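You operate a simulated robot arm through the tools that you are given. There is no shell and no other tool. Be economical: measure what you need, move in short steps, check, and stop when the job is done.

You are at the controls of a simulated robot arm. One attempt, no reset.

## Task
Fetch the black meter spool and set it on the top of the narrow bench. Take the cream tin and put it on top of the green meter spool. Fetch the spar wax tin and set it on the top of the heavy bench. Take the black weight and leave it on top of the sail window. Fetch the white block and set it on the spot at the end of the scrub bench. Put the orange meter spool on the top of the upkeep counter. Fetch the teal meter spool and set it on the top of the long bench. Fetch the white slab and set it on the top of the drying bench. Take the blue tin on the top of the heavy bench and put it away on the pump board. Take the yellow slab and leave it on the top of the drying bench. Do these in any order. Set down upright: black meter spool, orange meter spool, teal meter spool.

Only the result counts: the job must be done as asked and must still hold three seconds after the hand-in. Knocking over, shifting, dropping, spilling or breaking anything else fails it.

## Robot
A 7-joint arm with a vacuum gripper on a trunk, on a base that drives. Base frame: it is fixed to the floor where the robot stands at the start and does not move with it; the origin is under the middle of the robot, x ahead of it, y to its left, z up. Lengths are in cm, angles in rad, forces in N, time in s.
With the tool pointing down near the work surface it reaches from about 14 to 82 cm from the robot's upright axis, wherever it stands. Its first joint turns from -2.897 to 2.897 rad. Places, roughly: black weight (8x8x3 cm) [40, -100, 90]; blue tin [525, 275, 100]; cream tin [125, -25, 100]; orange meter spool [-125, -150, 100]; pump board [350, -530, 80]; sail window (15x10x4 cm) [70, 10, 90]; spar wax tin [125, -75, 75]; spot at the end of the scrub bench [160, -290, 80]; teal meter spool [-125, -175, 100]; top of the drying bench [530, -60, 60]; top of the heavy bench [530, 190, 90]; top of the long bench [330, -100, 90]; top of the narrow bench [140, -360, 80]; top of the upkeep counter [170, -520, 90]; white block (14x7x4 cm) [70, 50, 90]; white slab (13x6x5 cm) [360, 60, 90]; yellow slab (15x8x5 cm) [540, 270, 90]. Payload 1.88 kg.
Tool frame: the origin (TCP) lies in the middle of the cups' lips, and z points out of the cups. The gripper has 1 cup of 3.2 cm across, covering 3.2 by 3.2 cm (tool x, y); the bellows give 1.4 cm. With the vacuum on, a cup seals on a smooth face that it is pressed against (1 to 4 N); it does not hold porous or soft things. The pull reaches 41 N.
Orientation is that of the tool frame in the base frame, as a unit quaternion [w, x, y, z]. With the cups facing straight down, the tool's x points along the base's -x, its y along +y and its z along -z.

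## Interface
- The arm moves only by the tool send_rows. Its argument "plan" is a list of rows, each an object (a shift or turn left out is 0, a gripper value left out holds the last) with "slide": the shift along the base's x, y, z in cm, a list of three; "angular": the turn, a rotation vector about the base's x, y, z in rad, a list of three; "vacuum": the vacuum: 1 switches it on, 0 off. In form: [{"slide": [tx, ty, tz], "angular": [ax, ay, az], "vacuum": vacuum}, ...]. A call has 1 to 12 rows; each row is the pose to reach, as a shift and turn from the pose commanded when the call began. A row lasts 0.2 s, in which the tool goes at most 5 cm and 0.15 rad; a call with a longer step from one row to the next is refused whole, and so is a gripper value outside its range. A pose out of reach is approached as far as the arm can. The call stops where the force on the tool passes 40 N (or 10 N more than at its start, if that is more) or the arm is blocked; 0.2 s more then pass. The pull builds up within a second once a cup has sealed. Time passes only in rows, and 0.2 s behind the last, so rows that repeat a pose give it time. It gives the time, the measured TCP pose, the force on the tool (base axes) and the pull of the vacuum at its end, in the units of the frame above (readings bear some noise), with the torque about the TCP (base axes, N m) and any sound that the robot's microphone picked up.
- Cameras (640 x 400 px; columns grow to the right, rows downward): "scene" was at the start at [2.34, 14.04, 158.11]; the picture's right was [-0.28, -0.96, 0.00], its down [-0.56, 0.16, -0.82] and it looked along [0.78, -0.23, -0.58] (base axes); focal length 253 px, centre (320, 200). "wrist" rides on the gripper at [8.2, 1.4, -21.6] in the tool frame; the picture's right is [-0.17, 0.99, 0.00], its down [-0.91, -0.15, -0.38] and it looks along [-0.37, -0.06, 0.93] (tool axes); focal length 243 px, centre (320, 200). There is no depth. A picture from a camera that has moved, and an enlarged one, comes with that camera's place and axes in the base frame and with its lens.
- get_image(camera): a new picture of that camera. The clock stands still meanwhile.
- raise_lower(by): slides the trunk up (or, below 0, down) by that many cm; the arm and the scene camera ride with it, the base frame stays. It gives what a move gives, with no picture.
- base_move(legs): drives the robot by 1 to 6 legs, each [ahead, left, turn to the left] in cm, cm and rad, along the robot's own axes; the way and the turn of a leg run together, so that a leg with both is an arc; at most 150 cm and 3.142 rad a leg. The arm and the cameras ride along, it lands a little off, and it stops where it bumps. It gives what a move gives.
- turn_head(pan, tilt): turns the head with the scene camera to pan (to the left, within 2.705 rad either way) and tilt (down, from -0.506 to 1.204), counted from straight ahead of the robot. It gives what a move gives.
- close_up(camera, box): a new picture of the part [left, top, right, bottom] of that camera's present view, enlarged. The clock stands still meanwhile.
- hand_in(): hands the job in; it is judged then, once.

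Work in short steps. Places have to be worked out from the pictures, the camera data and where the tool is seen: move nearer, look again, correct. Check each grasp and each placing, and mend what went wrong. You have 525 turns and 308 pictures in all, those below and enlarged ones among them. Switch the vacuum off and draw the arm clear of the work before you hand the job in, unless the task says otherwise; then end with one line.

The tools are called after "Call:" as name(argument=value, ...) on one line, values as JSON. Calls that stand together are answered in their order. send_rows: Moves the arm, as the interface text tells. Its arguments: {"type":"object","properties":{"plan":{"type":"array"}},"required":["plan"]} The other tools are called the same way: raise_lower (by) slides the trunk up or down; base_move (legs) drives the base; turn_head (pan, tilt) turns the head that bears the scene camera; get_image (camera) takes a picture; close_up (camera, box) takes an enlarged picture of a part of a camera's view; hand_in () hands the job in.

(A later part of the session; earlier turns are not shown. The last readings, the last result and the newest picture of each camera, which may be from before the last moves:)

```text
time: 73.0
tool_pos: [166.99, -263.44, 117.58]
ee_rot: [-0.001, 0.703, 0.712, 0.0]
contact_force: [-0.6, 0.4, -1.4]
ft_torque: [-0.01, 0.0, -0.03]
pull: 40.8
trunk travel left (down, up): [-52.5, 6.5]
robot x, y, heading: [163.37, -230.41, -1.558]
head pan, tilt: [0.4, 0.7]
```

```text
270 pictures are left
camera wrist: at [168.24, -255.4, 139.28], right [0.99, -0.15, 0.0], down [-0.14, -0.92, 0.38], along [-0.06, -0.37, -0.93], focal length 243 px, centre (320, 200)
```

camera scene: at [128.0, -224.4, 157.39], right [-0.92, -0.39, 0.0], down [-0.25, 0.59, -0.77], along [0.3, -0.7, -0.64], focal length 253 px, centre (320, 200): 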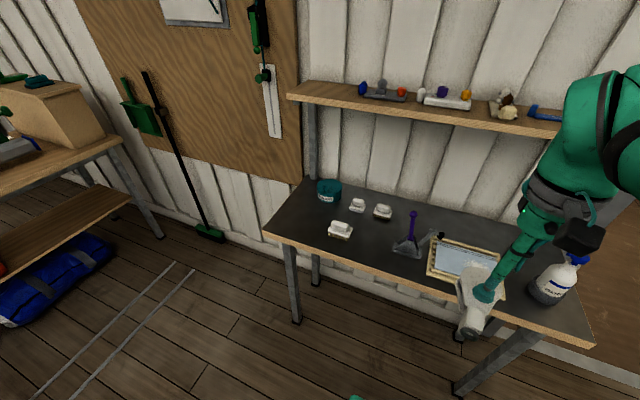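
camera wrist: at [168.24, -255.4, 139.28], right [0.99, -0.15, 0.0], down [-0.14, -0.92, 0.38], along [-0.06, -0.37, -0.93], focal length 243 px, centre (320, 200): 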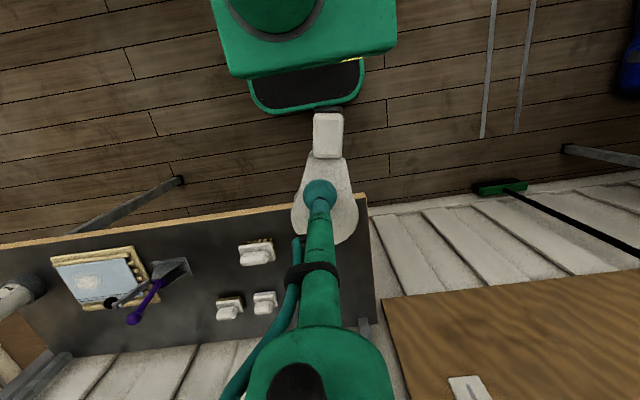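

Bench end at x≈176, brush edge at x≈150. Target TCP [164.5,-295]; I go there at mid-height.

Call:
send_rows(plan=[{"slide": [-0.5, -4, -3]}, {"slide": [-1, -8, -6]}, {"slide": [-1.5, -12, -9]}, {"slide": [-2, -16, -11]}, {"slide": [-2.5, -20, -13]}, {"slide": [-2.5, -24, -15]}, {"slide": [-2.5, -28, -17]}, {"slide": [-2.5, -31.5, -19]}, {"slide": [-2.5, -31.5, -22]}])

Call:
get_image(camera="wrist")

Call:
turn_head(pan=0.0, tilt=0.7)

Call:
get_image(camera="scene")

```text
refused: row 1 steps farther than a row can; nothing moved
```

```text
269 pictures are left
camera wrist: at [168.24, -255.4, 139.28], right [0.99, -0.15, 0.0], down [-0.14, -0.92, 0.38], along [-0.06, -0.37, -0.93], focal length 243 px, centre (320, 200)
```

wrist: 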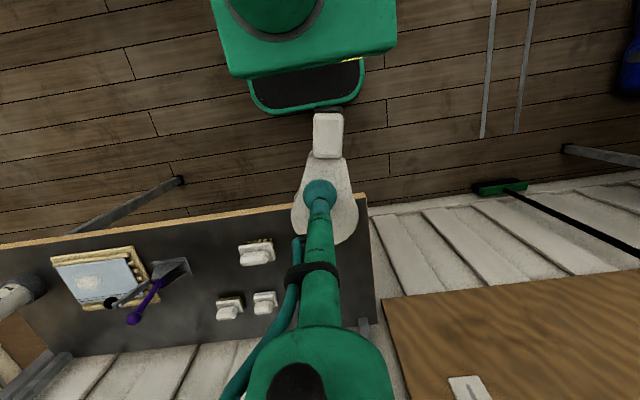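

```text
time: 73.8
tool_pos: [166.99, -263.54, 117.54]
ee_rot: [0.0, 0.703, 0.711, 0.0]
contact_force: [-0.3, 0.0, -1.9]
ft_torque: [-0.01, 0.03, 0.0]
pull: 40.9
trunk travel left (down, up): [-52.5, 6.5]
robot x, y, heading: [164.07, -230.17, -1.56]
head pan, tilt: [0.0, 0.7]
```

```text
268 pictures are left
camera scene: at [179.93, -232.38, 157.39], right [-1.0, -0.01, 0.0], down [-0.01, 0.64, -0.76], along [0.01, -0.76, -0.64], focal length 253 px, centre (320, 200)
```

scene: 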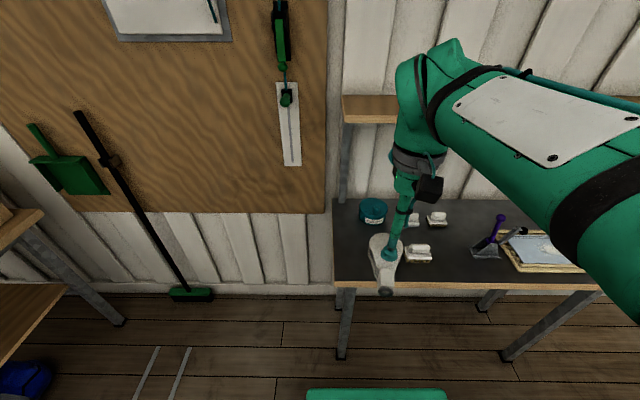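

Steps were too long; resend in smaller ones.

Call:
send_rows(plan=[{"slide": [-0.5, -4, -2]}, {"slide": [-1, -8, -4]}, {"slide": [-1.5, -12, -6]}, {"slide": [-2, -16, -8]}, {"slide": [-2.5, -20, -10]}, {"slide": [-2.5, -24, -12]}, {"slide": [-2.5, -28, -14]}, {"slide": [-2.5, -31.5, -17]}, {"slide": [-2.5, -31.5, -21]}])

Call:
get_image(camera="wrist")

Call:
get_image(camera="scene")

```text
time: 75.8
tool_pos: [164.58, -295.2, 96.46]
ee_rot: [0.0, 0.703, 0.712, 0.0]
contact_force: [0.1, -0.1, -2.2]
ft_torque: [-0.01, -0.02, -0.02]
pull: 40.5
trunk travel left (down, up): [-52.5, 6.5]
robot x, y, heading: [163.61, -230.08, -1.561]
head pan, tilt: [0.0, 0.7]
```

```text
267 pictures are left
camera wrist: at [165.74, -287.18, 118.2], right [0.99, -0.15, 0.0], down [-0.14, -0.92, 0.38], along [-0.06, -0.37, -0.93], focal length 243 px, centre (320, 200)
```

wrist: 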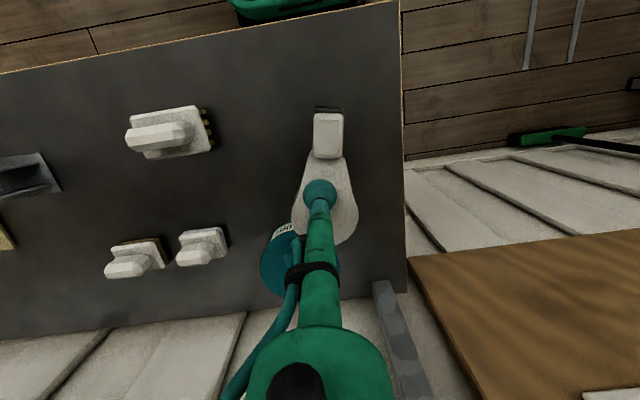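

```text
266 pictures are left
camera scene: at [179.92, -232.42, 157.39], right [-1.0, -0.01, 0.0], down [-0.01, 0.64, -0.76], along [0.01, -0.76, -0.64], focal length 253 px, centre (320, 200)
```

scene: 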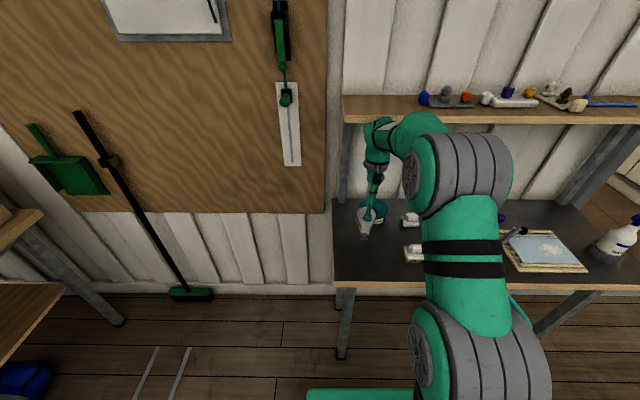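

Block hovers over the empty end. Trim toward +x/+y for tub clearance and descend.

Call:
send_rows(plan=[{"slide": [1.3, 1.8, -2]}, {"slide": [1.3, 1.8, -5]}, {"slide": [1.3, 1.8, -8]}, {"slide": [1.3, 1.8, -10]}, {"slide": [1.3, 1.8, -11.5]}])

Call:
close_up(camera="scene", box=[320, 170, 480, 270])

```text
time: 77.0
tool_pos: [165.83, -293.98, 86.45]
ee_rot: [0.007, 0.703, 0.711, -0.006]
contact_force: [-0.1, 1.4, 11.7]
ft_torque: [0.2, -0.13, -0.18]
pull: 41.2
trunk travel left (down, up): [-52.5, 6.5]
robot x, y, heading: [163.76, -230.04, -1.557]
head pan, tilt: [0.0, 0.7]
stopped in row 5: the force on the tool passed its limit (the readings are from after the stop); the commanded pose is now the measured one
```

```text
4.00 times, centred on (400, 220) of scene
camera zoom: at [179.92, -232.23, 157.37], right [-1.0, -0.01, 0.0], down [-0.01, 0.64, -0.77], along [0.01, -0.77, -0.64], focal length 1011 px, centre (0, 120)
```

zoom: 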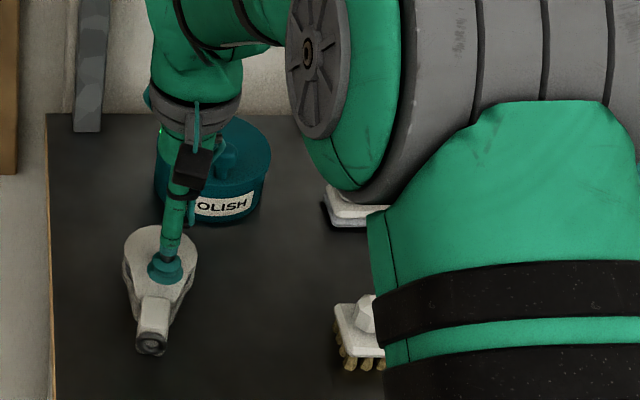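

The block rests on the bench. Release and rise.

Call:
send_rows(plan=[{"slide": [0, 0, 0], "vacuum": 0}, {"slide": [0, 0, 0]}, {"slide": [0, 0, 0.2]}, {"slide": [0, 0, 0.8]}, {"slide": [0, 0, 2]}, {"slide": [0, 1, 5]}, {"slide": [0, 3, 9]}, {"slide": [0, 6, 13]}])

Call:
close_up(camera="scene", box=[320, 170, 480, 270])

```text
time: 78.8
tool_pos: [165.74, -287.7, 99.06]
ee_rot: [0.005, 0.703, 0.711, -0.003]
contact_force: [0.8, -0.3, -0.2]
ft_torque: [0.02, 0.0, 0.0]
pull: 0.1
trunk travel left (down, up): [-52.5, 6.5]
robot x, y, heading: [163.54, -229.85, -1.558]
head pan, tilt: [0.0, 0.7]
```

```text
4.00 times, centred on (400, 220) of scene
camera zoom: at [179.93, -232.35, 157.38], right [-1.0, -0.01, 0.0], down [-0.01, 0.64, -0.76], along [0.01, -0.76, -0.64], focal length 1011 px, centre (0, 120)
```

zoom: 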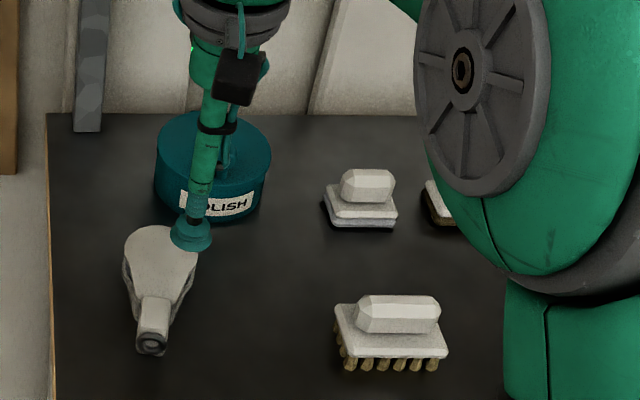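

White block placed. Retract the arm, then drive to the far side of the main bench facing −x for the cream tin.

Call:
send_rows(plan=[{"slide": [0, 3, 4]}, {"slide": [0, 6, 8]}, {"slide": [0, 10, 11]}, {"slide": [0, 14, 14]}, {"slide": [0, 18, 16]}, {"slide": [0, 21, 18]}, {"slide": [0, 24, 20]}])

Call:
base_move(legs=[[-2, 0, 0], [0, 0, -1.57], [-38, 0, 0], [0, 95, 0]])

Call:
turn_head(pan=0.0, tilt=0.5)

Call:
get_image(camera="scene")

```text
time: 80.4
tool_pos: [166.12, -263.74, 119.06]
ee_rot: [0.004, 0.703, 0.711, -0.003]
contact_force: [-0.9, -0.5, -0.5]
ft_torque: [0.05, 0.0, 0.0]
pull: 0.1
trunk travel left (down, up): [-52.5, 6.5]
robot x, y, heading: [163.73, -230.32, -1.563]
head pan, tilt: [0.0, 0.7]
```

```text
time: 90.5
tool_pos: [170.12, -297.77, 118.91]
ee_rot: [0.002, 1.0, -0.001, -0.004]
contact_force: [0.0, 0.6, -0.2]
ft_torque: [0.01, -0.02, -0.02]
pull: 0.0
trunk travel left (down, up): [-52.5, 6.5]
robot x, y, heading: [203.87, -296.0, 3.142]
head pan, tilt: [0.0, 0.7]
stopped in leg 4: the robot was blocked; the commanded pose is now the measured one
```

```text
time: 91.3
tool_pos: [170.09, -297.8, 118.98]
ee_rot: [0.001, 1.0, -0.001, -0.004]
contact_force: [-0.3, 0.3, 0.2]
ft_torque: [0.0, 0.03, -0.02]
pull: 0.0
trunk travel left (down, up): [-52.5, 6.5]
robot x, y, heading: [203.95, -295.44, 3.142]
head pan, tilt: [0.0, 0.499]
```

```text
263 pictures are left
camera scene: at [200.68, -311.95, 159.15], right [0.0, 1.0, 0.0], down [0.48, 0.0, -0.88], along [-0.88, 0.0, -0.48], focal length 253 px, centre (320, 200)
```

scene: 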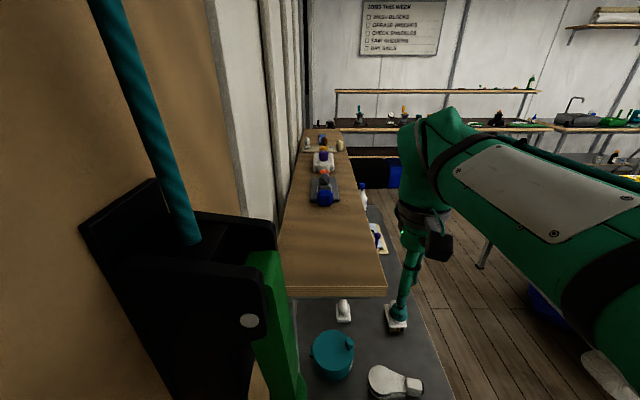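

I went the wrong way (left is −y here) and bumped gently by the wall; I back away to the right and check that nothing was disturbed.

Call:
base_move(legs=[[0, -75, 0]])

Call:
turn_head(pan=1.4, tilt=0.6)

Call:
get_image(camera="scene")

```text
time: 95.3
tool_pos: [170.52, -222.41, 119.05]
ee_rot: [0.001, 1.0, -0.003, -0.004]
contact_force: [0.7, -0.4, 0.3]
ft_torque: [0.0, -0.01, 0.0]
pull: 0.0
trunk travel left (down, up): [-52.5, 6.5]
robot x, y, heading: [203.98, -220.34, 3.134]
head pan, tilt: [0.0, 0.499]
```

```text
time: 96.9
tool_pos: [170.47, -222.37, 119.02]
ee_rot: [0.001, 1.0, -0.002, -0.005]
contact_force: [-0.4, 1.1, 0.2]
ft_torque: [-0.01, 0.04, 0.01]
pull: 0.2
trunk travel left (down, up): [-52.5, 6.5]
robot x, y, heading: [204.34, -220.35, 3.133]
head pan, tilt: [1.4, 0.6]
```

```text
262 pictures are left
camera scene: at [208.36, -245.48, 158.25], right [-0.98, 0.18, 0.0], down [0.1, 0.56, -0.83], along [-0.14, -0.81, -0.56], focal length 253 px, centre (320, 200)
```

scene: 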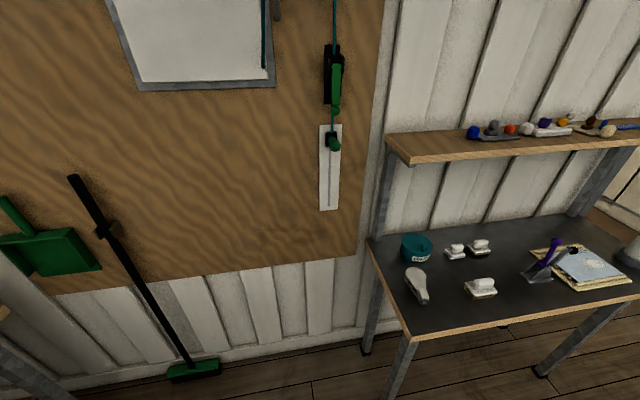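

Everything is as before. Now go the correct way (right, +y) along the far side of the main bench.

Call:
base_move(legs=[[0, -150, 0], [0, -20, 0.008]])

Call:
turn_head(pan=0.0, tilt=0.7)

Call:
get_image(camera="scene")

Call:
get_image(camera="wrist")

```text
time: 105.6
tool_pos: [168.91, -50.35, 119.02]
ee_rot: [0.001, 1.0, 0.014, -0.005]
contact_force: [0.2, 0.1, 0.6]
ft_torque: [0.04, 0.02, 0.02]
pull: 0.1
trunk travel left (down, up): [-52.5, 6.5]
robot x, y, heading: [202.64, -47.56, -3.116]
head pan, tilt: [1.4, 0.6]
```

```text
time: 107.2
tool_pos: [168.86, -50.42, 118.93]
ee_rot: [0.001, 1.0, 0.014, -0.005]
contact_force: [-0.7, 0.1, -0.2]
ft_torque: [0.03, 0.0, 0.0]
pull: 0.0
trunk travel left (down, up): [-52.5, 6.5]
robot x, y, heading: [202.55, -47.42, -3.108]
head pan, tilt: [0.0, 0.7]
```

```text
261 pictures are left
camera scene: at [200.34, -63.71, 157.39], right [-0.03, 1.0, 0.0], down [0.64, 0.02, -0.77], along [-0.76, -0.02, -0.64], focal length 253 px, centre (320, 200)
```

scene: 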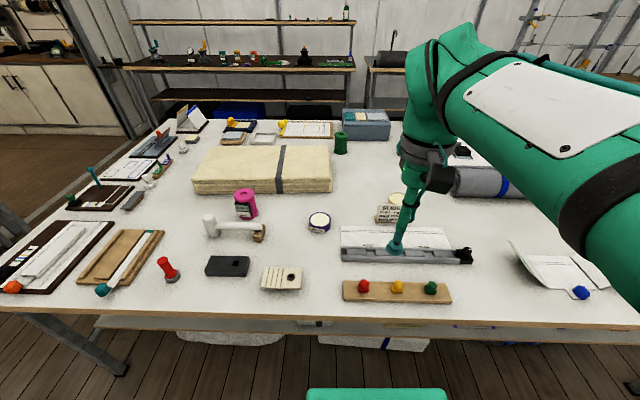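

```text
260 pictures are left
camera wrist: at [177.37, -51.64, 140.57], right [-0.14, -0.99, 0.0], down [-0.91, 0.13, 0.38], along [-0.38, 0.05, -0.92], focal length 243 px, centre (320, 200)
```

wrist: 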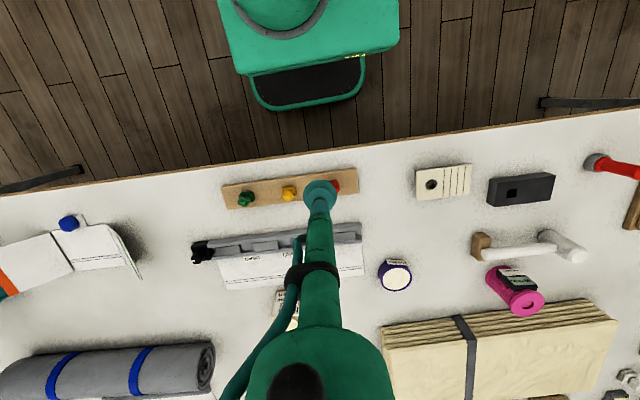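

The cream tin is partly hidden behind the arm, by a small card near [120,-35]. I extend the tool forward for a better wrist view.

Call:
send_rows(plan=[{"slide": [-4.5, 1, 0]}, {"slide": [-9, 2, 0]}, {"slide": [-13.5, 3, 0]}, {"slide": [-18, 4, 0]}, {"slide": [-22.5, 5, 0]}, {"slide": [-27, 5, 0]}])

Call:
get_image(camera="wrist")

Call:
get_image(camera="scene")

```text
time: 108.5
tool_pos: [141.7, -45.33, 118.87]
ee_rot: [0.001, 1.0, 0.014, -0.005]
contact_force: [-0.5, -0.3, -1.3]
ft_torque: [0.01, -0.01, -0.02]
pull: 0.1
trunk travel left (down, up): [-52.5, 6.5]
robot x, y, heading: [202.48, -47.62, -3.113]
head pan, tilt: [0.0, 0.7]
```

```text
259 pictures are left
camera wrist: at [150.17, -46.67, 140.45], right [-0.14, -0.99, 0.0], down [-0.91, 0.13, 0.38], along [-0.38, 0.05, -0.92], focal length 243 px, centre (320, 200)
```

wrist: 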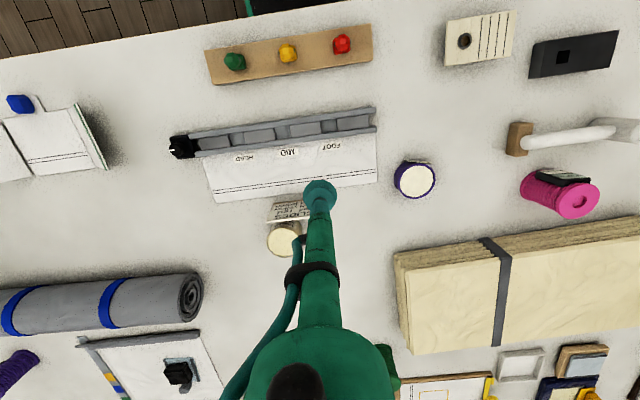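

```text
258 pictures are left
camera scene: at [200.29, -63.7, 157.39], right [-0.03, 1.0, 0.0], down [0.64, 0.02, -0.76], along [-0.76, -0.02, -0.64], focal length 253 px, centre (320, 200)
```

scene: 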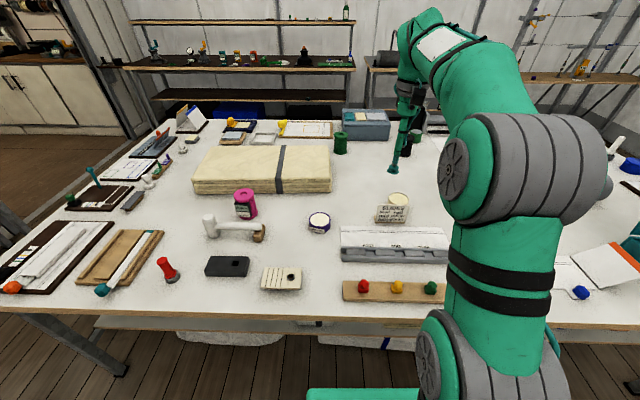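

Call:
close_up(camera="scene", box=[290, 170, 450, 270])

Call:
close_up(camera="wrist", box=[230, 150, 470, 300])

```text
4.00 times, centred on (370, 220) of scene
camera zoom: at [200.29, -63.7, 157.39], right [-0.03, 1.0, 0.0], down [0.64, 0.02, -0.76], along [-0.76, -0.02, -0.64], focal length 1011 px, centre (120, 120)
```

zoom: 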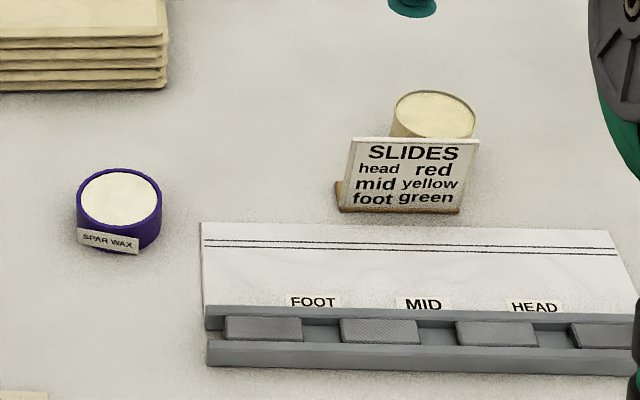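

```text
2.67 times, centred on (350, 225) of wrist
camera zoom: at [150.17, -46.67, 140.45], right [-0.14, -0.99, 0.0], down [-0.91, 0.13, 0.38], along [-0.38, 0.05, -0.92], focal length 647 px, centre (240, 133)
```

zoom: 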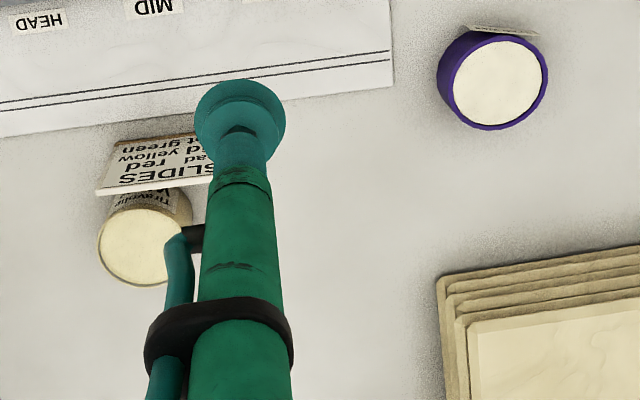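

Cream tin top triangulates to [121.9,-34.2,92.8]; wax tin is behind-left. Drive 5 ahead and 12 right for reach, then look again.

Call:
base_move(legs=[[5, -12, 0]])

Call:
get_image(camera="wrist")

```text
time: 109.8
tool_pos: [136.4, -33.59, 118.82]
ee_rot: [0.001, 1.0, 0.013, -0.004]
contact_force: [-0.5, -1.1, 0.5]
ft_torque: [-0.01, -0.02, 0.01]
pull: 0.0
trunk travel left (down, up): [-52.5, 6.5]
robot x, y, heading: [197.12, -35.46, -3.113]
head pan, tilt: [0.0, 0.7]
```

```text
255 pictures are left
camera wrist: at [144.89, -34.76, 140.46], right [-0.14, -0.99, 0.0], down [-0.91, 0.13, 0.38], along [-0.38, 0.05, -0.92], focal length 243 px, centre (320, 200)
```

wrist: 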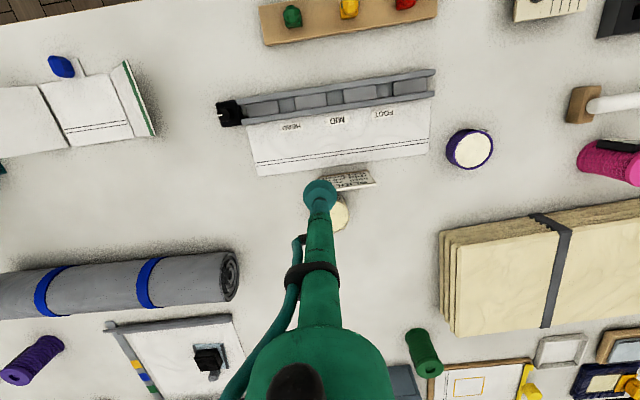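

The tin is at about [121.5,-35]. Move over it at z≈100.

Call:
send_rows(plan=[{"slide": [-4, -0.3, -1]}, {"slide": [-8, -0.6, -3]}, {"slide": [-12, -1, -5]}, {"slide": [-14.9, -1.2, -8]}, {"slide": [-14.9, -1.2, -12.5]}, {"slide": [-14.9, -1.2, -17]}, {"slide": [-14.9, -1.2, -20]}])

Call:
get_image(camera="wrist")

Call:
close_up(camera="scene", box=[240, 140, 400, 240])

```text
time: 111.4
tool_pos: [121.73, -34.6, 98.76]
ee_rot: [0.001, 1.0, 0.013, -0.005]
contact_force: [-0.3, 0.7, 0.1]
ft_torque: [0.01, -0.01, 0.04]
pull: 0.1
trunk travel left (down, up): [-52.5, 6.5]
robot x, y, heading: [196.87, -35.64, -3.118]
head pan, tilt: [0.0, 0.7]
```

```text
254 pictures are left
camera wrist: at [130.2, -35.9, 120.45], right [-0.14, -0.99, 0.0], down [-0.91, 0.13, 0.38], along [-0.38, 0.05, -0.92], focal length 243 px, centre (320, 200)
```

wrist: 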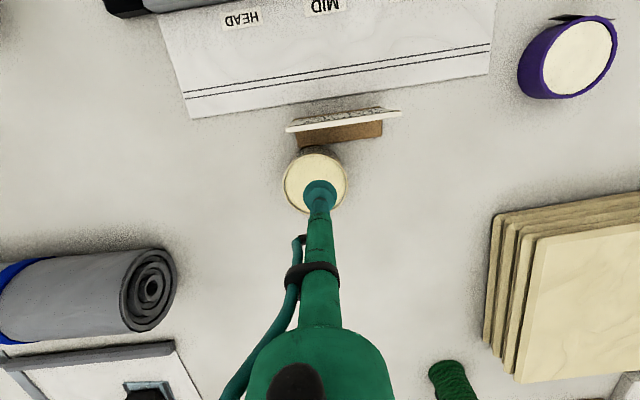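

```text
4.00 times, centred on (320, 190) of scene
camera zoom: at [194.91, -51.87, 157.39], right [-0.03, 1.0, 0.0], down [0.64, 0.02, -0.76], along [-0.76, -0.02, -0.64], focal length 1011 px, centre (320, 240)
```

zoom: 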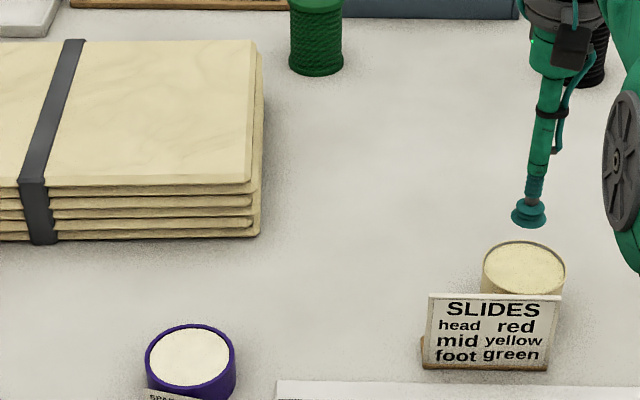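

Nearly centred; trim and press onto the lid.

Call:
send_rows(plan=[{"slide": [-0.6, 0.5, -3], "vacuum": 1}, {"slide": [-0.6, 0.5, -5.3]}, {"slide": [-0.6, 0.5, -6]}, {"slide": [-0.6, 0.5, -6.4]}, {"slide": [-0.6, 0.5, -6.4]}])

```text
time: 112.6
tool_pos: [120.86, -34.15, 92.5]
ee_rot: [0.001, 1.0, 0.012, -0.005]
contact_force: [0.5, -0.2, -0.6]
ft_torque: [0.01, -0.02, 0.04]
pull: 0.2
trunk travel left (down, up): [-52.5, 6.5]
robot x, y, heading: [197.42, -35.55, -3.116]
head pan, tilt: [0.0, 0.7]
```

Call:
send_rows(plan=[{"slide": [0, 0, -0.5]}, {"slide": [0, 0, -0.9]}, {"slide": [0, 0, -1.2]}, {"slide": [0, 0, -1.2]}])

```text
time: 113.6
tool_pos: [120.84, -34.19, 91.5]
ee_rot: [0.0, 1.0, 0.013, -0.005]
contact_force: [0.3, -2.3, 6.9]
ft_torque: [0.03, -0.24, -0.1]
pull: 40.6
trunk travel left (down, up): [-52.5, 6.5]
robot x, y, heading: [197.02, -35.85, -3.115]
head pan, tilt: [0.0, 0.7]
```

Sealed at z≈91.5. Lift straight, then retract.

Call:
send_rows(plan=[{"slide": [0, 0, 1]}, {"slide": [0, 0, 4]}, {"slide": [0, 0, 8]}, {"slide": [0, 0, 12]}, {"slide": [0, 0, 16]}, {"slide": [3, 0, 20]}, {"slide": [7, 0, 23]}, {"slide": [11.5, 0, 24]}, {"slide": [16, 0, 25]}, {"slide": [20.5, 0, 26]}, {"slide": [25, 0, 27]}, {"slide": [29.5, 0, 27]}])

Call:
get_image(camera="wrist")

Call:
get_image(camera="scene")

```text
time: 116.2
tool_pos: [150.57, -34.25, 118.5]
ee_rot: [0.0, 1.0, 0.013, -0.005]
contact_force: [-0.4, -0.3, -2.2]
ft_torque: [-0.02, -0.08, 0.03]
pull: 40.7
trunk travel left (down, up): [-52.5, 6.5]
robot x, y, heading: [197.11, -35.75, -3.117]
head pan, tilt: [0.0, 0.7]
```

```text
252 pictures are left
camera wrist: at [159.0, -35.48, 139.96], right [-0.14, -0.99, 0.0], down [-0.91, 0.13, 0.38], along [-0.38, 0.05, -0.92], focal length 243 px, centre (320, 200)
```

wrist: 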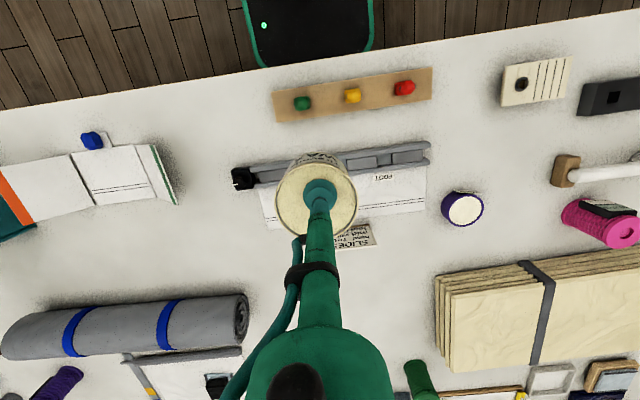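

```text
251 pictures are left
camera scene: at [194.99, -51.87, 157.39], right [-0.03, 1.0, 0.0], down [0.64, 0.02, -0.77], along [-0.76, -0.02, -0.64], focal length 253 px, centre (320, 200)
```

scene: 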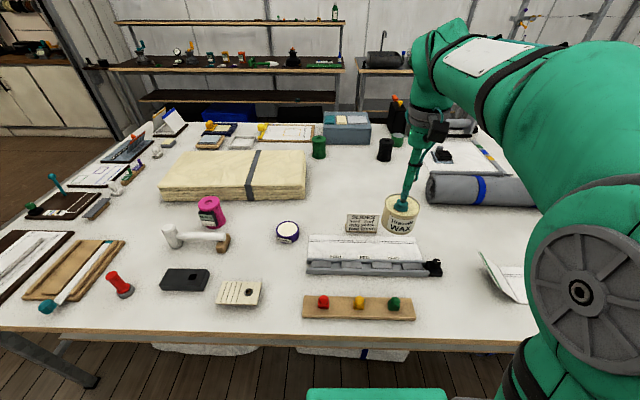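

The cream tin hangs well. Retract a bit more and drive around the right end of the bench to its near side.

Call:
send_rows(plan=[{"slide": [4.5, 0, 0]}, {"slide": [9, 0, 0]}, {"slide": [12, 0, 0]}])

Call:
base_move(legs=[[-9, 0, -0.02], [0, 95, 0], [0, 95, 0], [120, 0, 0], [105, 0, 0], [0, 0, 3.13]])

```text
time: 117.0
tool_pos: [162.42, -34.36, 118.4]
ee_rot: [0.001, 1.0, 0.013, -0.005]
contact_force: [0.5, 0.1, -3.2]
ft_torque: [-0.01, -0.04, 0.0]
pull: 40.6
trunk travel left (down, up): [-52.5, 6.5]
robot x, y, heading: [197.16, -35.58, -3.12]
head pan, tilt: [0.0, 0.7]
```

```text
time: 145.3
tool_pos: [14.32, -226.66, 118.23]
ee_rot: [0.004, -0.005, 1.0, 0.002]
contact_force: [0.7, 0.2, -2.6]
ft_torque: [0.01, 0.04, 0.02]
pull: 40.8
trunk travel left (down, up): [-52.5, 6.5]
robot x, y, heading: [-20.54, -224.88, 0.012]
head pan, tilt: [0.0, 0.7]
```

Now strafe left along the near side to the green spool.

Call:
base_move(legs=[[0, 120, -0.01], [0, 47, 0], [17, 0, 0]])

Call:
get_image(camera="scene")

Call:
get_image(camera="wrist")

```text
time: 154.8
tool_pos: [31.57, -59.97, 118.37]
ee_rot: [0.003, 0.002, 1.0, 0.001]
contact_force: [0.7, 0.1, -1.6]
ft_torque: [0.02, 0.03, 0.01]
pull: 41.0
trunk travel left (down, up): [-52.5, 6.5]
robot x, y, heading: [-3.04, -57.61, -0.001]
head pan, tilt: [0.0, 0.7]
```

```text
250 pictures are left
camera scene: at [-0.52, -41.3, 157.39], right [0.0, -1.0, 0.0], down [-0.64, 0.0, -0.76], along [0.76, 0.0, -0.64], focal length 253 px, centre (320, 200)
```

scene: 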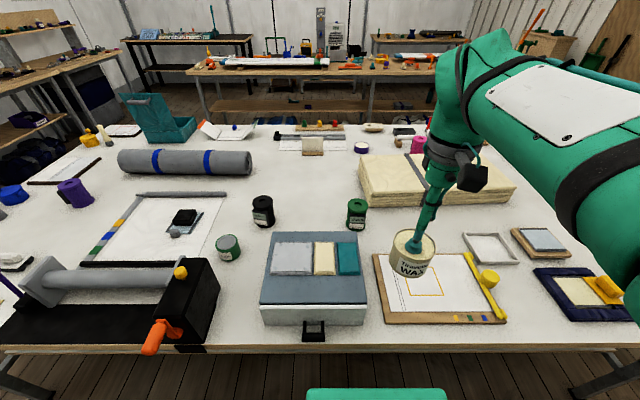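

```text
249 pictures are left
camera wrist: at [23.25, -58.74, 139.94], right [0.17, 0.99, 0.0], down [0.91, -0.16, 0.38], along [0.38, -0.06, -0.92], focal length 243 px, centre (320, 200)
```

wrist: 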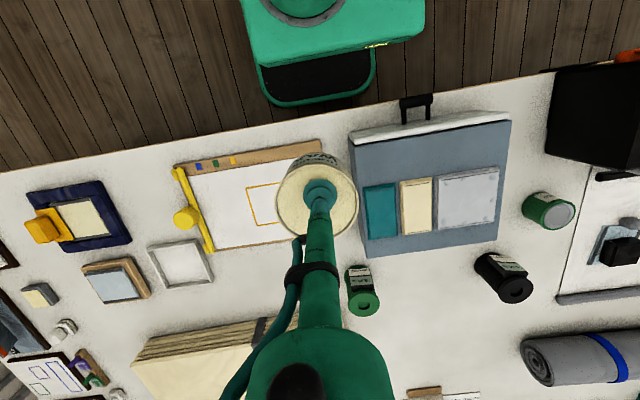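

The green spool is near [70,-55.5], top ≈ z 95. Extend partway for a better view.

Call:
send_rows(plan=[{"slide": [4.5, 0.5, 0.3]}, {"slide": [9, 1, 0.6]}, {"slide": [13.5, 1.5, 1]}, {"slide": [18, 2, 1]}, {"slide": [22, 2, 1]}, {"slide": [25, 2, 1]}])

Call:
get_image(camera="wrist")

Call:
close_up(camera="scene", box=[240, 160, 440, 285])

```text
time: 156.2
tool_pos: [56.5, -58.14, 119.34]
ee_rot: [0.004, 0.002, 1.0, 0.001]
contact_force: [-0.3, 0.8, -2.5]
ft_torque: [0.0, 0.04, -0.02]
pull: 40.8
trunk travel left (down, up): [-52.5, 6.5]
robot x, y, heading: [-2.9, -57.85, -0.001]
head pan, tilt: [0.0, 0.7]
```

```text
248 pictures are left
camera wrist: at [48.18, -56.82, 140.92], right [0.17, 0.99, 0.0], down [0.91, -0.16, 0.38], along [0.38, -0.06, -0.92], focal length 243 px, centre (320, 200)
```

wrist: 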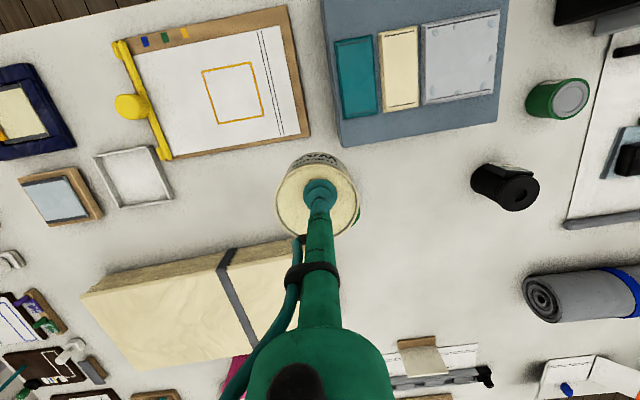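

```text
3.20 times, centred on (340, 222) of scene
camera zoom: at [-0.51, -41.3, 157.39], right [0.0, -1.0, 0.0], down [-0.64, 0.0, -0.76], along [0.76, 0.0, -0.64], focal length 809 px, centre (256, 128)
```

zoom: 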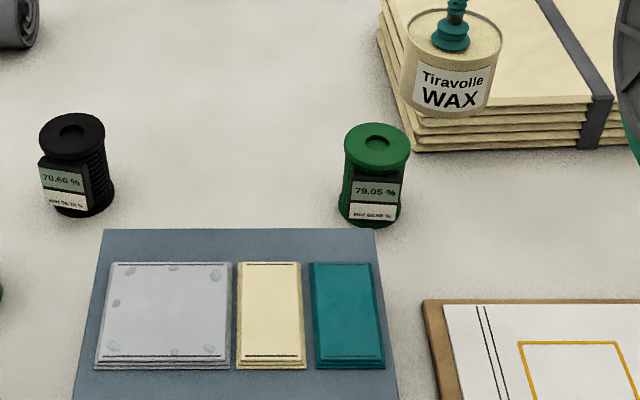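

The spool top is at about [70.2,-55.5,95.3]; the tin's centre sits ~1 cm beyond the cup. Move over it with the bottom ~3 cm above.

Call:
send_rows(plan=[{"slide": [4, 1, 0]}, {"slide": [8, 2, 0]}, {"slide": [12.8, 3.1, 0]}, {"slide": [12.8, 3.1, -4]}, {"slide": [12.8, 3.1, -8]}, {"slide": [12.8, 3.1, -11.5]}, {"slide": [12.8, 3.1, -13]}])

Call:
get_image(camera="wrist")

Call:
close_up(camera="scene", box=[300, 160, 420, 235])

```text
time: 157.8
tool_pos: [69.44, -54.97, 106.28]
ee_rot: [0.004, 0.003, 1.0, 0.001]
contact_force: [-0.3, -0.4, -1.8]
ft_torque: [0.03, 0.04, -0.01]
pull: 40.8
trunk travel left (down, up): [-52.5, 6.5]
robot x, y, heading: [-3.14, -57.84, 0.002]
head pan, tilt: [0.0, 0.7]
```

```text
246 pictures are left
camera wrist: at [60.99, -53.7, 127.9], right [0.17, 0.99, 0.0], down [0.91, -0.16, 0.38], along [0.38, -0.06, -0.92], focal length 243 px, centre (320, 200)
```

wrist: 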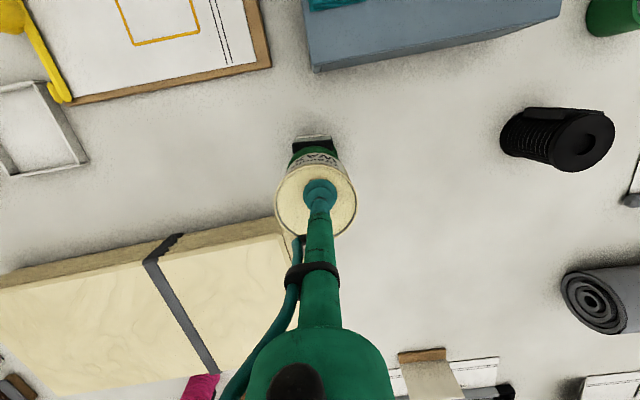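

```text
5.33 times, centred on (360, 198) of scene
camera zoom: at [-0.53, -41.3, 157.39], right [0.0, -1.0, 0.0], down [-0.64, 0.0, -0.76], along [0.76, 0.0, -0.64], focal length 1348 px, centre (107, 213)
```

zoom: 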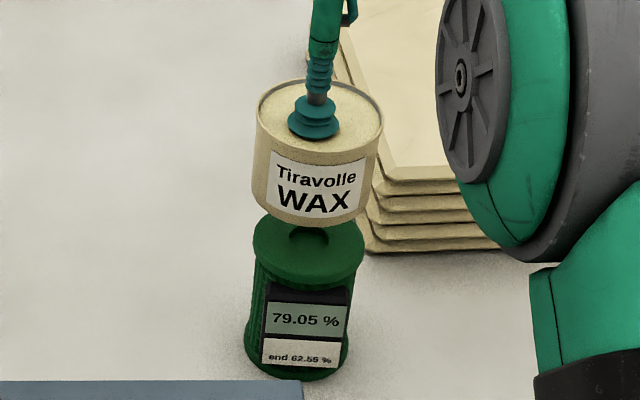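

Lateral alignment is good; trim x by −0.6 and lower in small steps.

Call:
send_rows(plan=[{"slide": [-0.6, -0.1, -1.5]}, {"slide": [-0.6, -0.1, -2.5]}, {"slide": [-0.6, -0.1, -3]}])

Call:
close_up(camera="scene", box=[300, 160, 420, 235])

```text
time: 158.6
tool_pos: [68.91, -55.05, 103.28]
ee_rot: [0.004, 0.003, 1.0, 0.0]
contact_force: [0.8, -0.8, -2.0]
ft_torque: [-0.01, 0.01, -0.02]
pull: 41.1
trunk travel left (down, up): [-52.5, 6.5]
robot x, y, heading: [-3.1, -57.64, -0.005]
head pan, tilt: [0.0, 0.7]
```

```text
5.33 times, centred on (360, 198) of scene
camera zoom: at [-0.52, -41.3, 157.39], right [0.0, -1.0, 0.0], down [-0.64, 0.0, -0.76], along [0.76, 0.0, -0.64], focal length 1348 px, centre (107, 213)
```

zoom: 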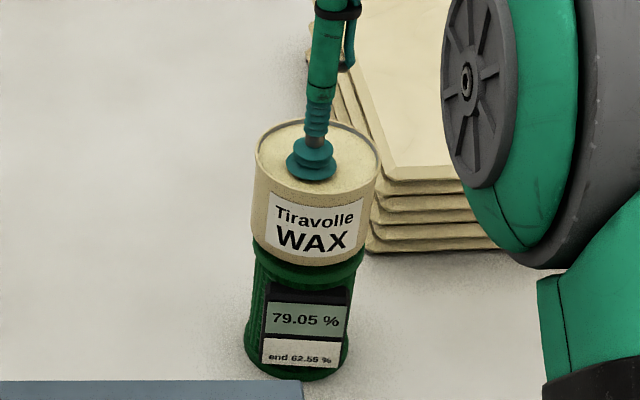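

Call:
send_rows(plan=[{"slide": [0, 0, -0.6]}, {"slide": [0, 0, -1.1]}, {"slide": [0, 0, -1.4]}])

Call:
close_up(camera="scene", box=[300, 160, 420, 235])

```text
time: 159.4
tool_pos: [68.82, -55.11, 102.02]
ee_rot: [0.006, 0.003, 1.0, 0.001]
contact_force: [-0.2, 0.8, 2.9]
ft_torque: [-0.06, 0.15, -0.03]
pull: 40.7
trunk travel left (down, up): [-52.5, 6.5]
robot x, y, heading: [-3.02, -57.72, -0.001]
head pan, tilt: [0.0, 0.7]
```

```text
5.33 times, centred on (360, 198) of scene
camera zoom: at [-0.58, -41.29, 157.4], right [0.0, -1.0, 0.0], down [-0.64, 0.0, -0.77], along [0.77, 0.0, -0.64], focal length 1348 px, centre (107, 213)
```

zoom: 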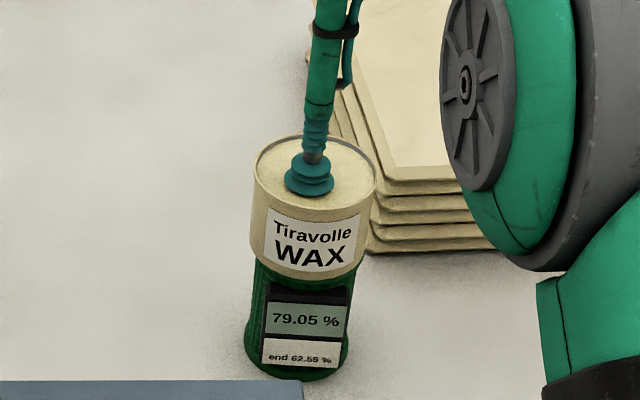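

Touching, but the tin seems ~0.9 cm too far in x. Lift slightly, shift, lower again.

Call:
send_rows(plan=[{"slide": [0, 0, 1]}, {"slide": [-0.9, -0.1, 1]}, {"slide": [-0.9, -0.1, 0.5]}, {"slide": [-0.9, -0.1, 0]}, {"slide": [-0.9, -0.1, -0.2]}])

Call:
close_up(camera="scene", box=[300, 160, 420, 235])

Call:
close_up(camera="wrist", box=[220, 80, 420, 205])

```text
time: 160.6
tool_pos: [67.96, -55.09, 102.01]
ee_rot: [0.006, 0.002, 1.0, 0.0]
contact_force: [0.2, 1.0, 9.9]
ft_torque: [-0.11, 0.08, 0.0]
pull: 40.9
trunk travel left (down, up): [-52.5, 6.5]
robot x, y, heading: [-2.9, -57.86, -0.005]
head pan, tilt: [0.0, 0.7]
```

```text
5.33 times, centred on (360, 198) of scene
camera zoom: at [-0.63, -41.29, 157.41], right [0.0, -1.0, 0.0], down [-0.64, 0.0, -0.77], along [0.77, 0.0, -0.64], focal length 1348 px, centre (107, 213)
```

zoom: 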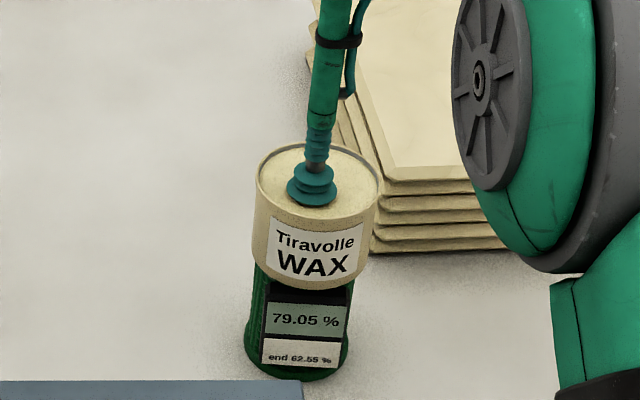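

```text
3.20 times, centred on (320, 142) of wrist
camera zoom: at [59.41, -53.85, 123.57], right [0.17, 0.99, 0.0], down [0.91, -0.16, 0.39], along [0.38, -0.06, -0.92], focal length 776 px, centre (320, 384)
```

zoom: 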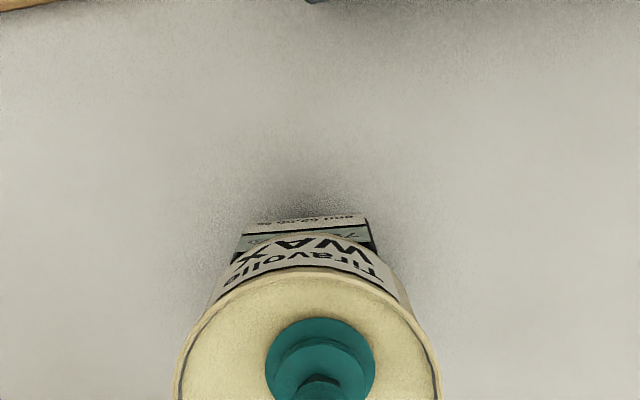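

Aligned on the spool. Release and rise gently.

Call:
send_rows(plan=[{"slide": [0, 0, 0.3], "vacuum": 0}, {"slide": [0, 0, 0.3]}, {"slide": [0, 0, 0.3]}, {"slide": [0, 0, 0.3]}, {"slide": [0, 0, 0.7]}, {"slide": [0, 0, 1.5]}, {"slide": [0, 0, 4]}, {"slide": [0, 0, 8]}, {"slide": [0, 0, 12]}])

Call:
get_image(camera="scene")

Call:
get_image(camera="wrist")

```text
time: 162.6
tool_pos: [67.7, -55.12, 113.91]
ee_rot: [0.003, 0.003, 1.0, 0.001]
contact_force: [-0.5, -0.6, 0.8]
ft_torque: [-0.02, 0.0, 0.0]
pull: 0.1
trunk travel left (down, up): [-52.5, 6.5]
robot x, y, heading: [-3.14, -57.6, -0.004]
head pan, tilt: [0.0, 0.7]
```

```text
240 pictures are left
camera scene: at [-0.54, -41.3, 157.38], right [0.0, -1.0, 0.0], down [-0.64, 0.0, -0.76], along [0.76, 0.0, -0.64], focal length 253 px, centre (320, 200)
```

scene: 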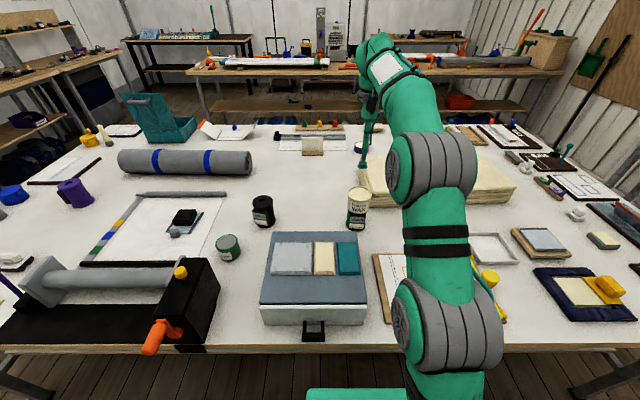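

```text
239 pictures are left
camera wrist: at [59.42, -53.93, 135.53], right [0.17, 0.99, 0.0], down [0.91, -0.16, 0.38], along [0.38, -0.06, -0.92], focal length 243 px, centre (320, 200)
```

wrist: 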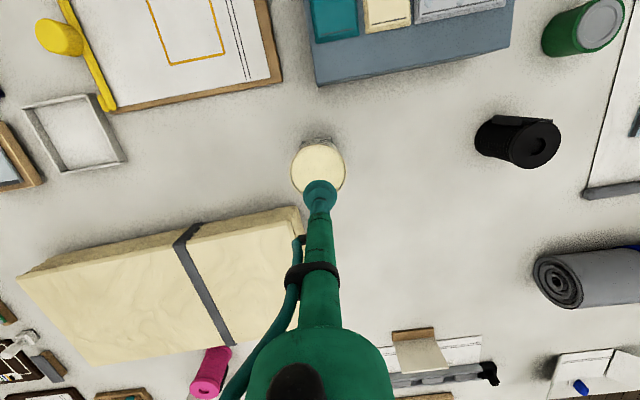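

Cream tin is stacked. Drive left to the black spool.

Call:
base_move(legs=[[0, 35, 0]])

Call:
get_image(camera="wrist")

Call:
close_up(camera="scene", box=[240, 160, 400, 260])

```text
time: 164.9
tool_pos: [67.97, -20.53, 114.04]
ee_rot: [0.004, 0.003, 1.0, 0.001]
contact_force: [-0.3, 0.5, 0.3]
ft_torque: [-0.01, -0.01, 0.01]
pull: 0.1
trunk travel left (down, up): [-52.5, 6.5]
robot x, y, heading: [-2.69, -22.93, -0.005]
head pan, tilt: [0.0, 0.7]
```

```text
238 pictures are left
camera wrist: at [59.58, -19.23, 135.56], right [0.17, 0.99, 0.0], down [0.91, -0.16, 0.38], along [0.38, -0.06, -0.92], focal length 243 px, centre (320, 200)
```

wrist: 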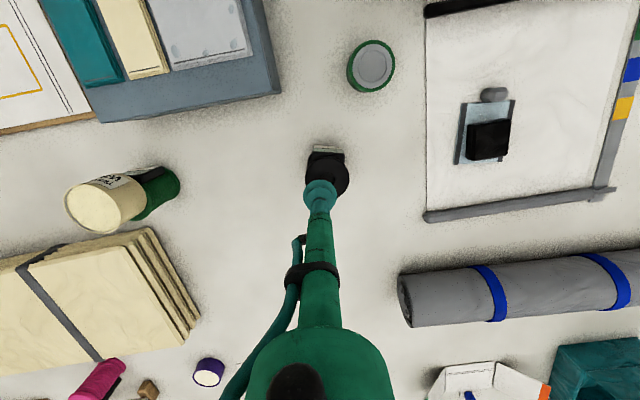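

```text
4.00 times, centred on (320, 210) of scene
camera zoom: at [-0.35, -6.53, 157.39], right [-0.01, -1.0, 0.0], down [-0.64, 0.0, -0.76], along [0.76, 0.0, -0.64], focal length 1011 px, centre (320, 160)
```

zoom: 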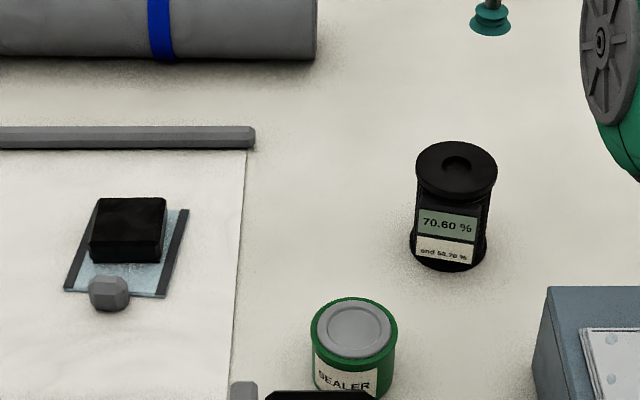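

Black spool top is at [71.9,-19.6,95.2]. I zoom on its top to judge the recess before choosing the suction point.

Call:
close_up(camera="scene", box=[338, 190, 370, 210])

Call:
close_up(camera="wrist", box=[296, 140, 360, 180])

```text
16.00 times, centred on (354, 200) of scene
camera zoom: at [-0.35, -6.53, 157.39], right [-0.01, -1.0, 0.0], down [-0.64, 0.0, -0.76], along [0.76, 0.0, -0.64], focal length 4045 px, centre (-224, 200)
```

zoom: 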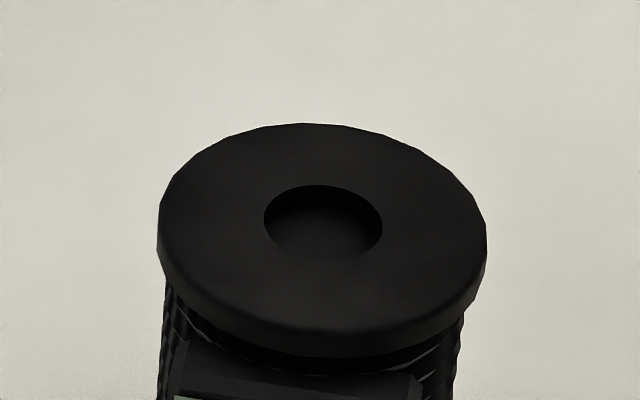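

```text
10.00 times, centred on (328, 160) of wrist
camera zoom: at [59.58, -19.23, 135.56], right [0.17, 0.99, 0.0], down [0.91, -0.16, 0.38], along [0.38, -0.06, -0.92], focal length 2426 px, centre (240, 600)
```

zoom: 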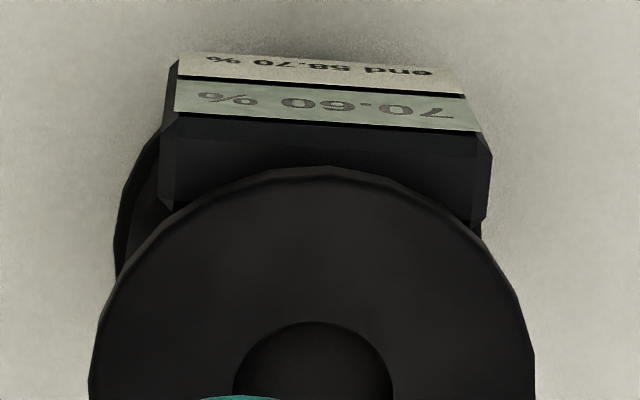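

The recess is ~2.8 cm wide, so the 3.2 cm cup must be centred within ~2 mm. Descend to just above it and check from both cameras.

Call:
send_rows(plan=[{"slide": [2, 0.4, -4]}, {"slide": [4.5, 0.8, -8]}, {"slide": [4.6, 0.8, -12]}, {"slide": [4.6, 0.8, -15.5]}])

Call:
close_up(camera="scene", box=[330, 172, 378, 202])

Call:
close_up(camera="wrist", box=[272, 150, 368, 210])

```text
time: 165.9
tool_pos: [72.6, -19.61, 98.63]
ee_rot: [0.005, 0.004, 1.0, 0.001]
contact_force: [0.6, -0.1, 0.3]
ft_torque: [-0.01, -0.01, -0.03]
pull: 0.0
trunk travel left (down, up): [-52.5, 6.5]
robot x, y, heading: [-2.8, -22.91, -0.009]
head pan, tilt: [0.0, 0.7]
```

```text
13.33 times, centred on (354, 187) of scene
camera zoom: at [-0.37, -6.54, 157.39], right [-0.01, -1.0, 0.0], down [-0.64, 0.0, -0.77], along [0.77, 0.0, -0.64], focal length 3370 px, centre (-133, 373)
```

zoom: 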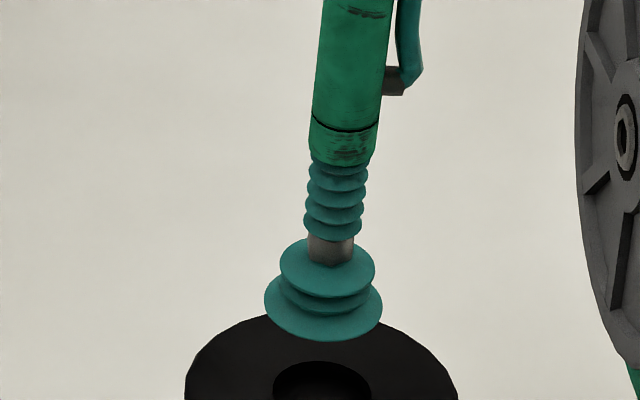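

```text
6.67 times, centred on (320, 180) of wrist
camera zoom: at [64.11, -18.45, 120.23], right [0.17, 0.99, 0.0], down [0.91, -0.16, 0.38], along [0.38, -0.06, -0.92], focal length 1618 px, centre (320, 333)
```

zoom: 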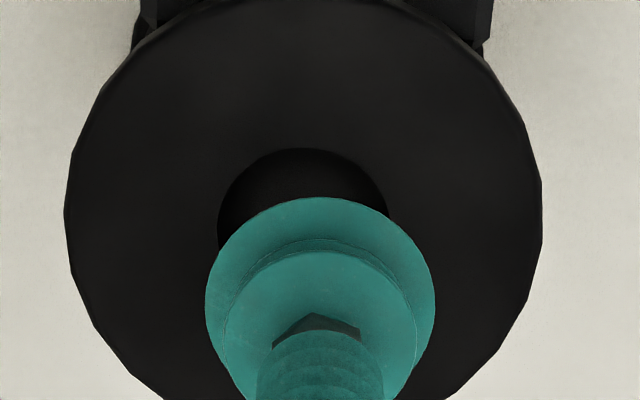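

Both views agree: the recess centre is 0.26 cm to −y, and the face is 3.3 cm below. Correct and press with vacuum.

Call:
send_rows(plan=[{"slide": [-0.05, -0.26, -1.5], "vacuum": 1}, {"slide": [-0.05, -0.26, -2.8]}, {"slide": [-0.05, -0.26, -3.4]}, {"slide": [-0.05, -0.26, -3.8]}, {"slide": [-0.05, -0.26, -3.8]}, {"slide": [-0.05, -0.26, -3.8]}])

```text
time: 167.3
tool_pos: [72.62, -19.98, 95.08]
ee_rot: [0.008, 0.002, 1.0, 0.001]
contact_force: [11.2, 0.4, 29.6]
ft_torque: [-0.06, 0.14, -0.01]
pull: 40.6
trunk travel left (down, up): [-52.5, 6.5]
robot x, y, heading: [-2.86, -23.16, -0.008]
head pan, tilt: [0.0, 0.7]
```

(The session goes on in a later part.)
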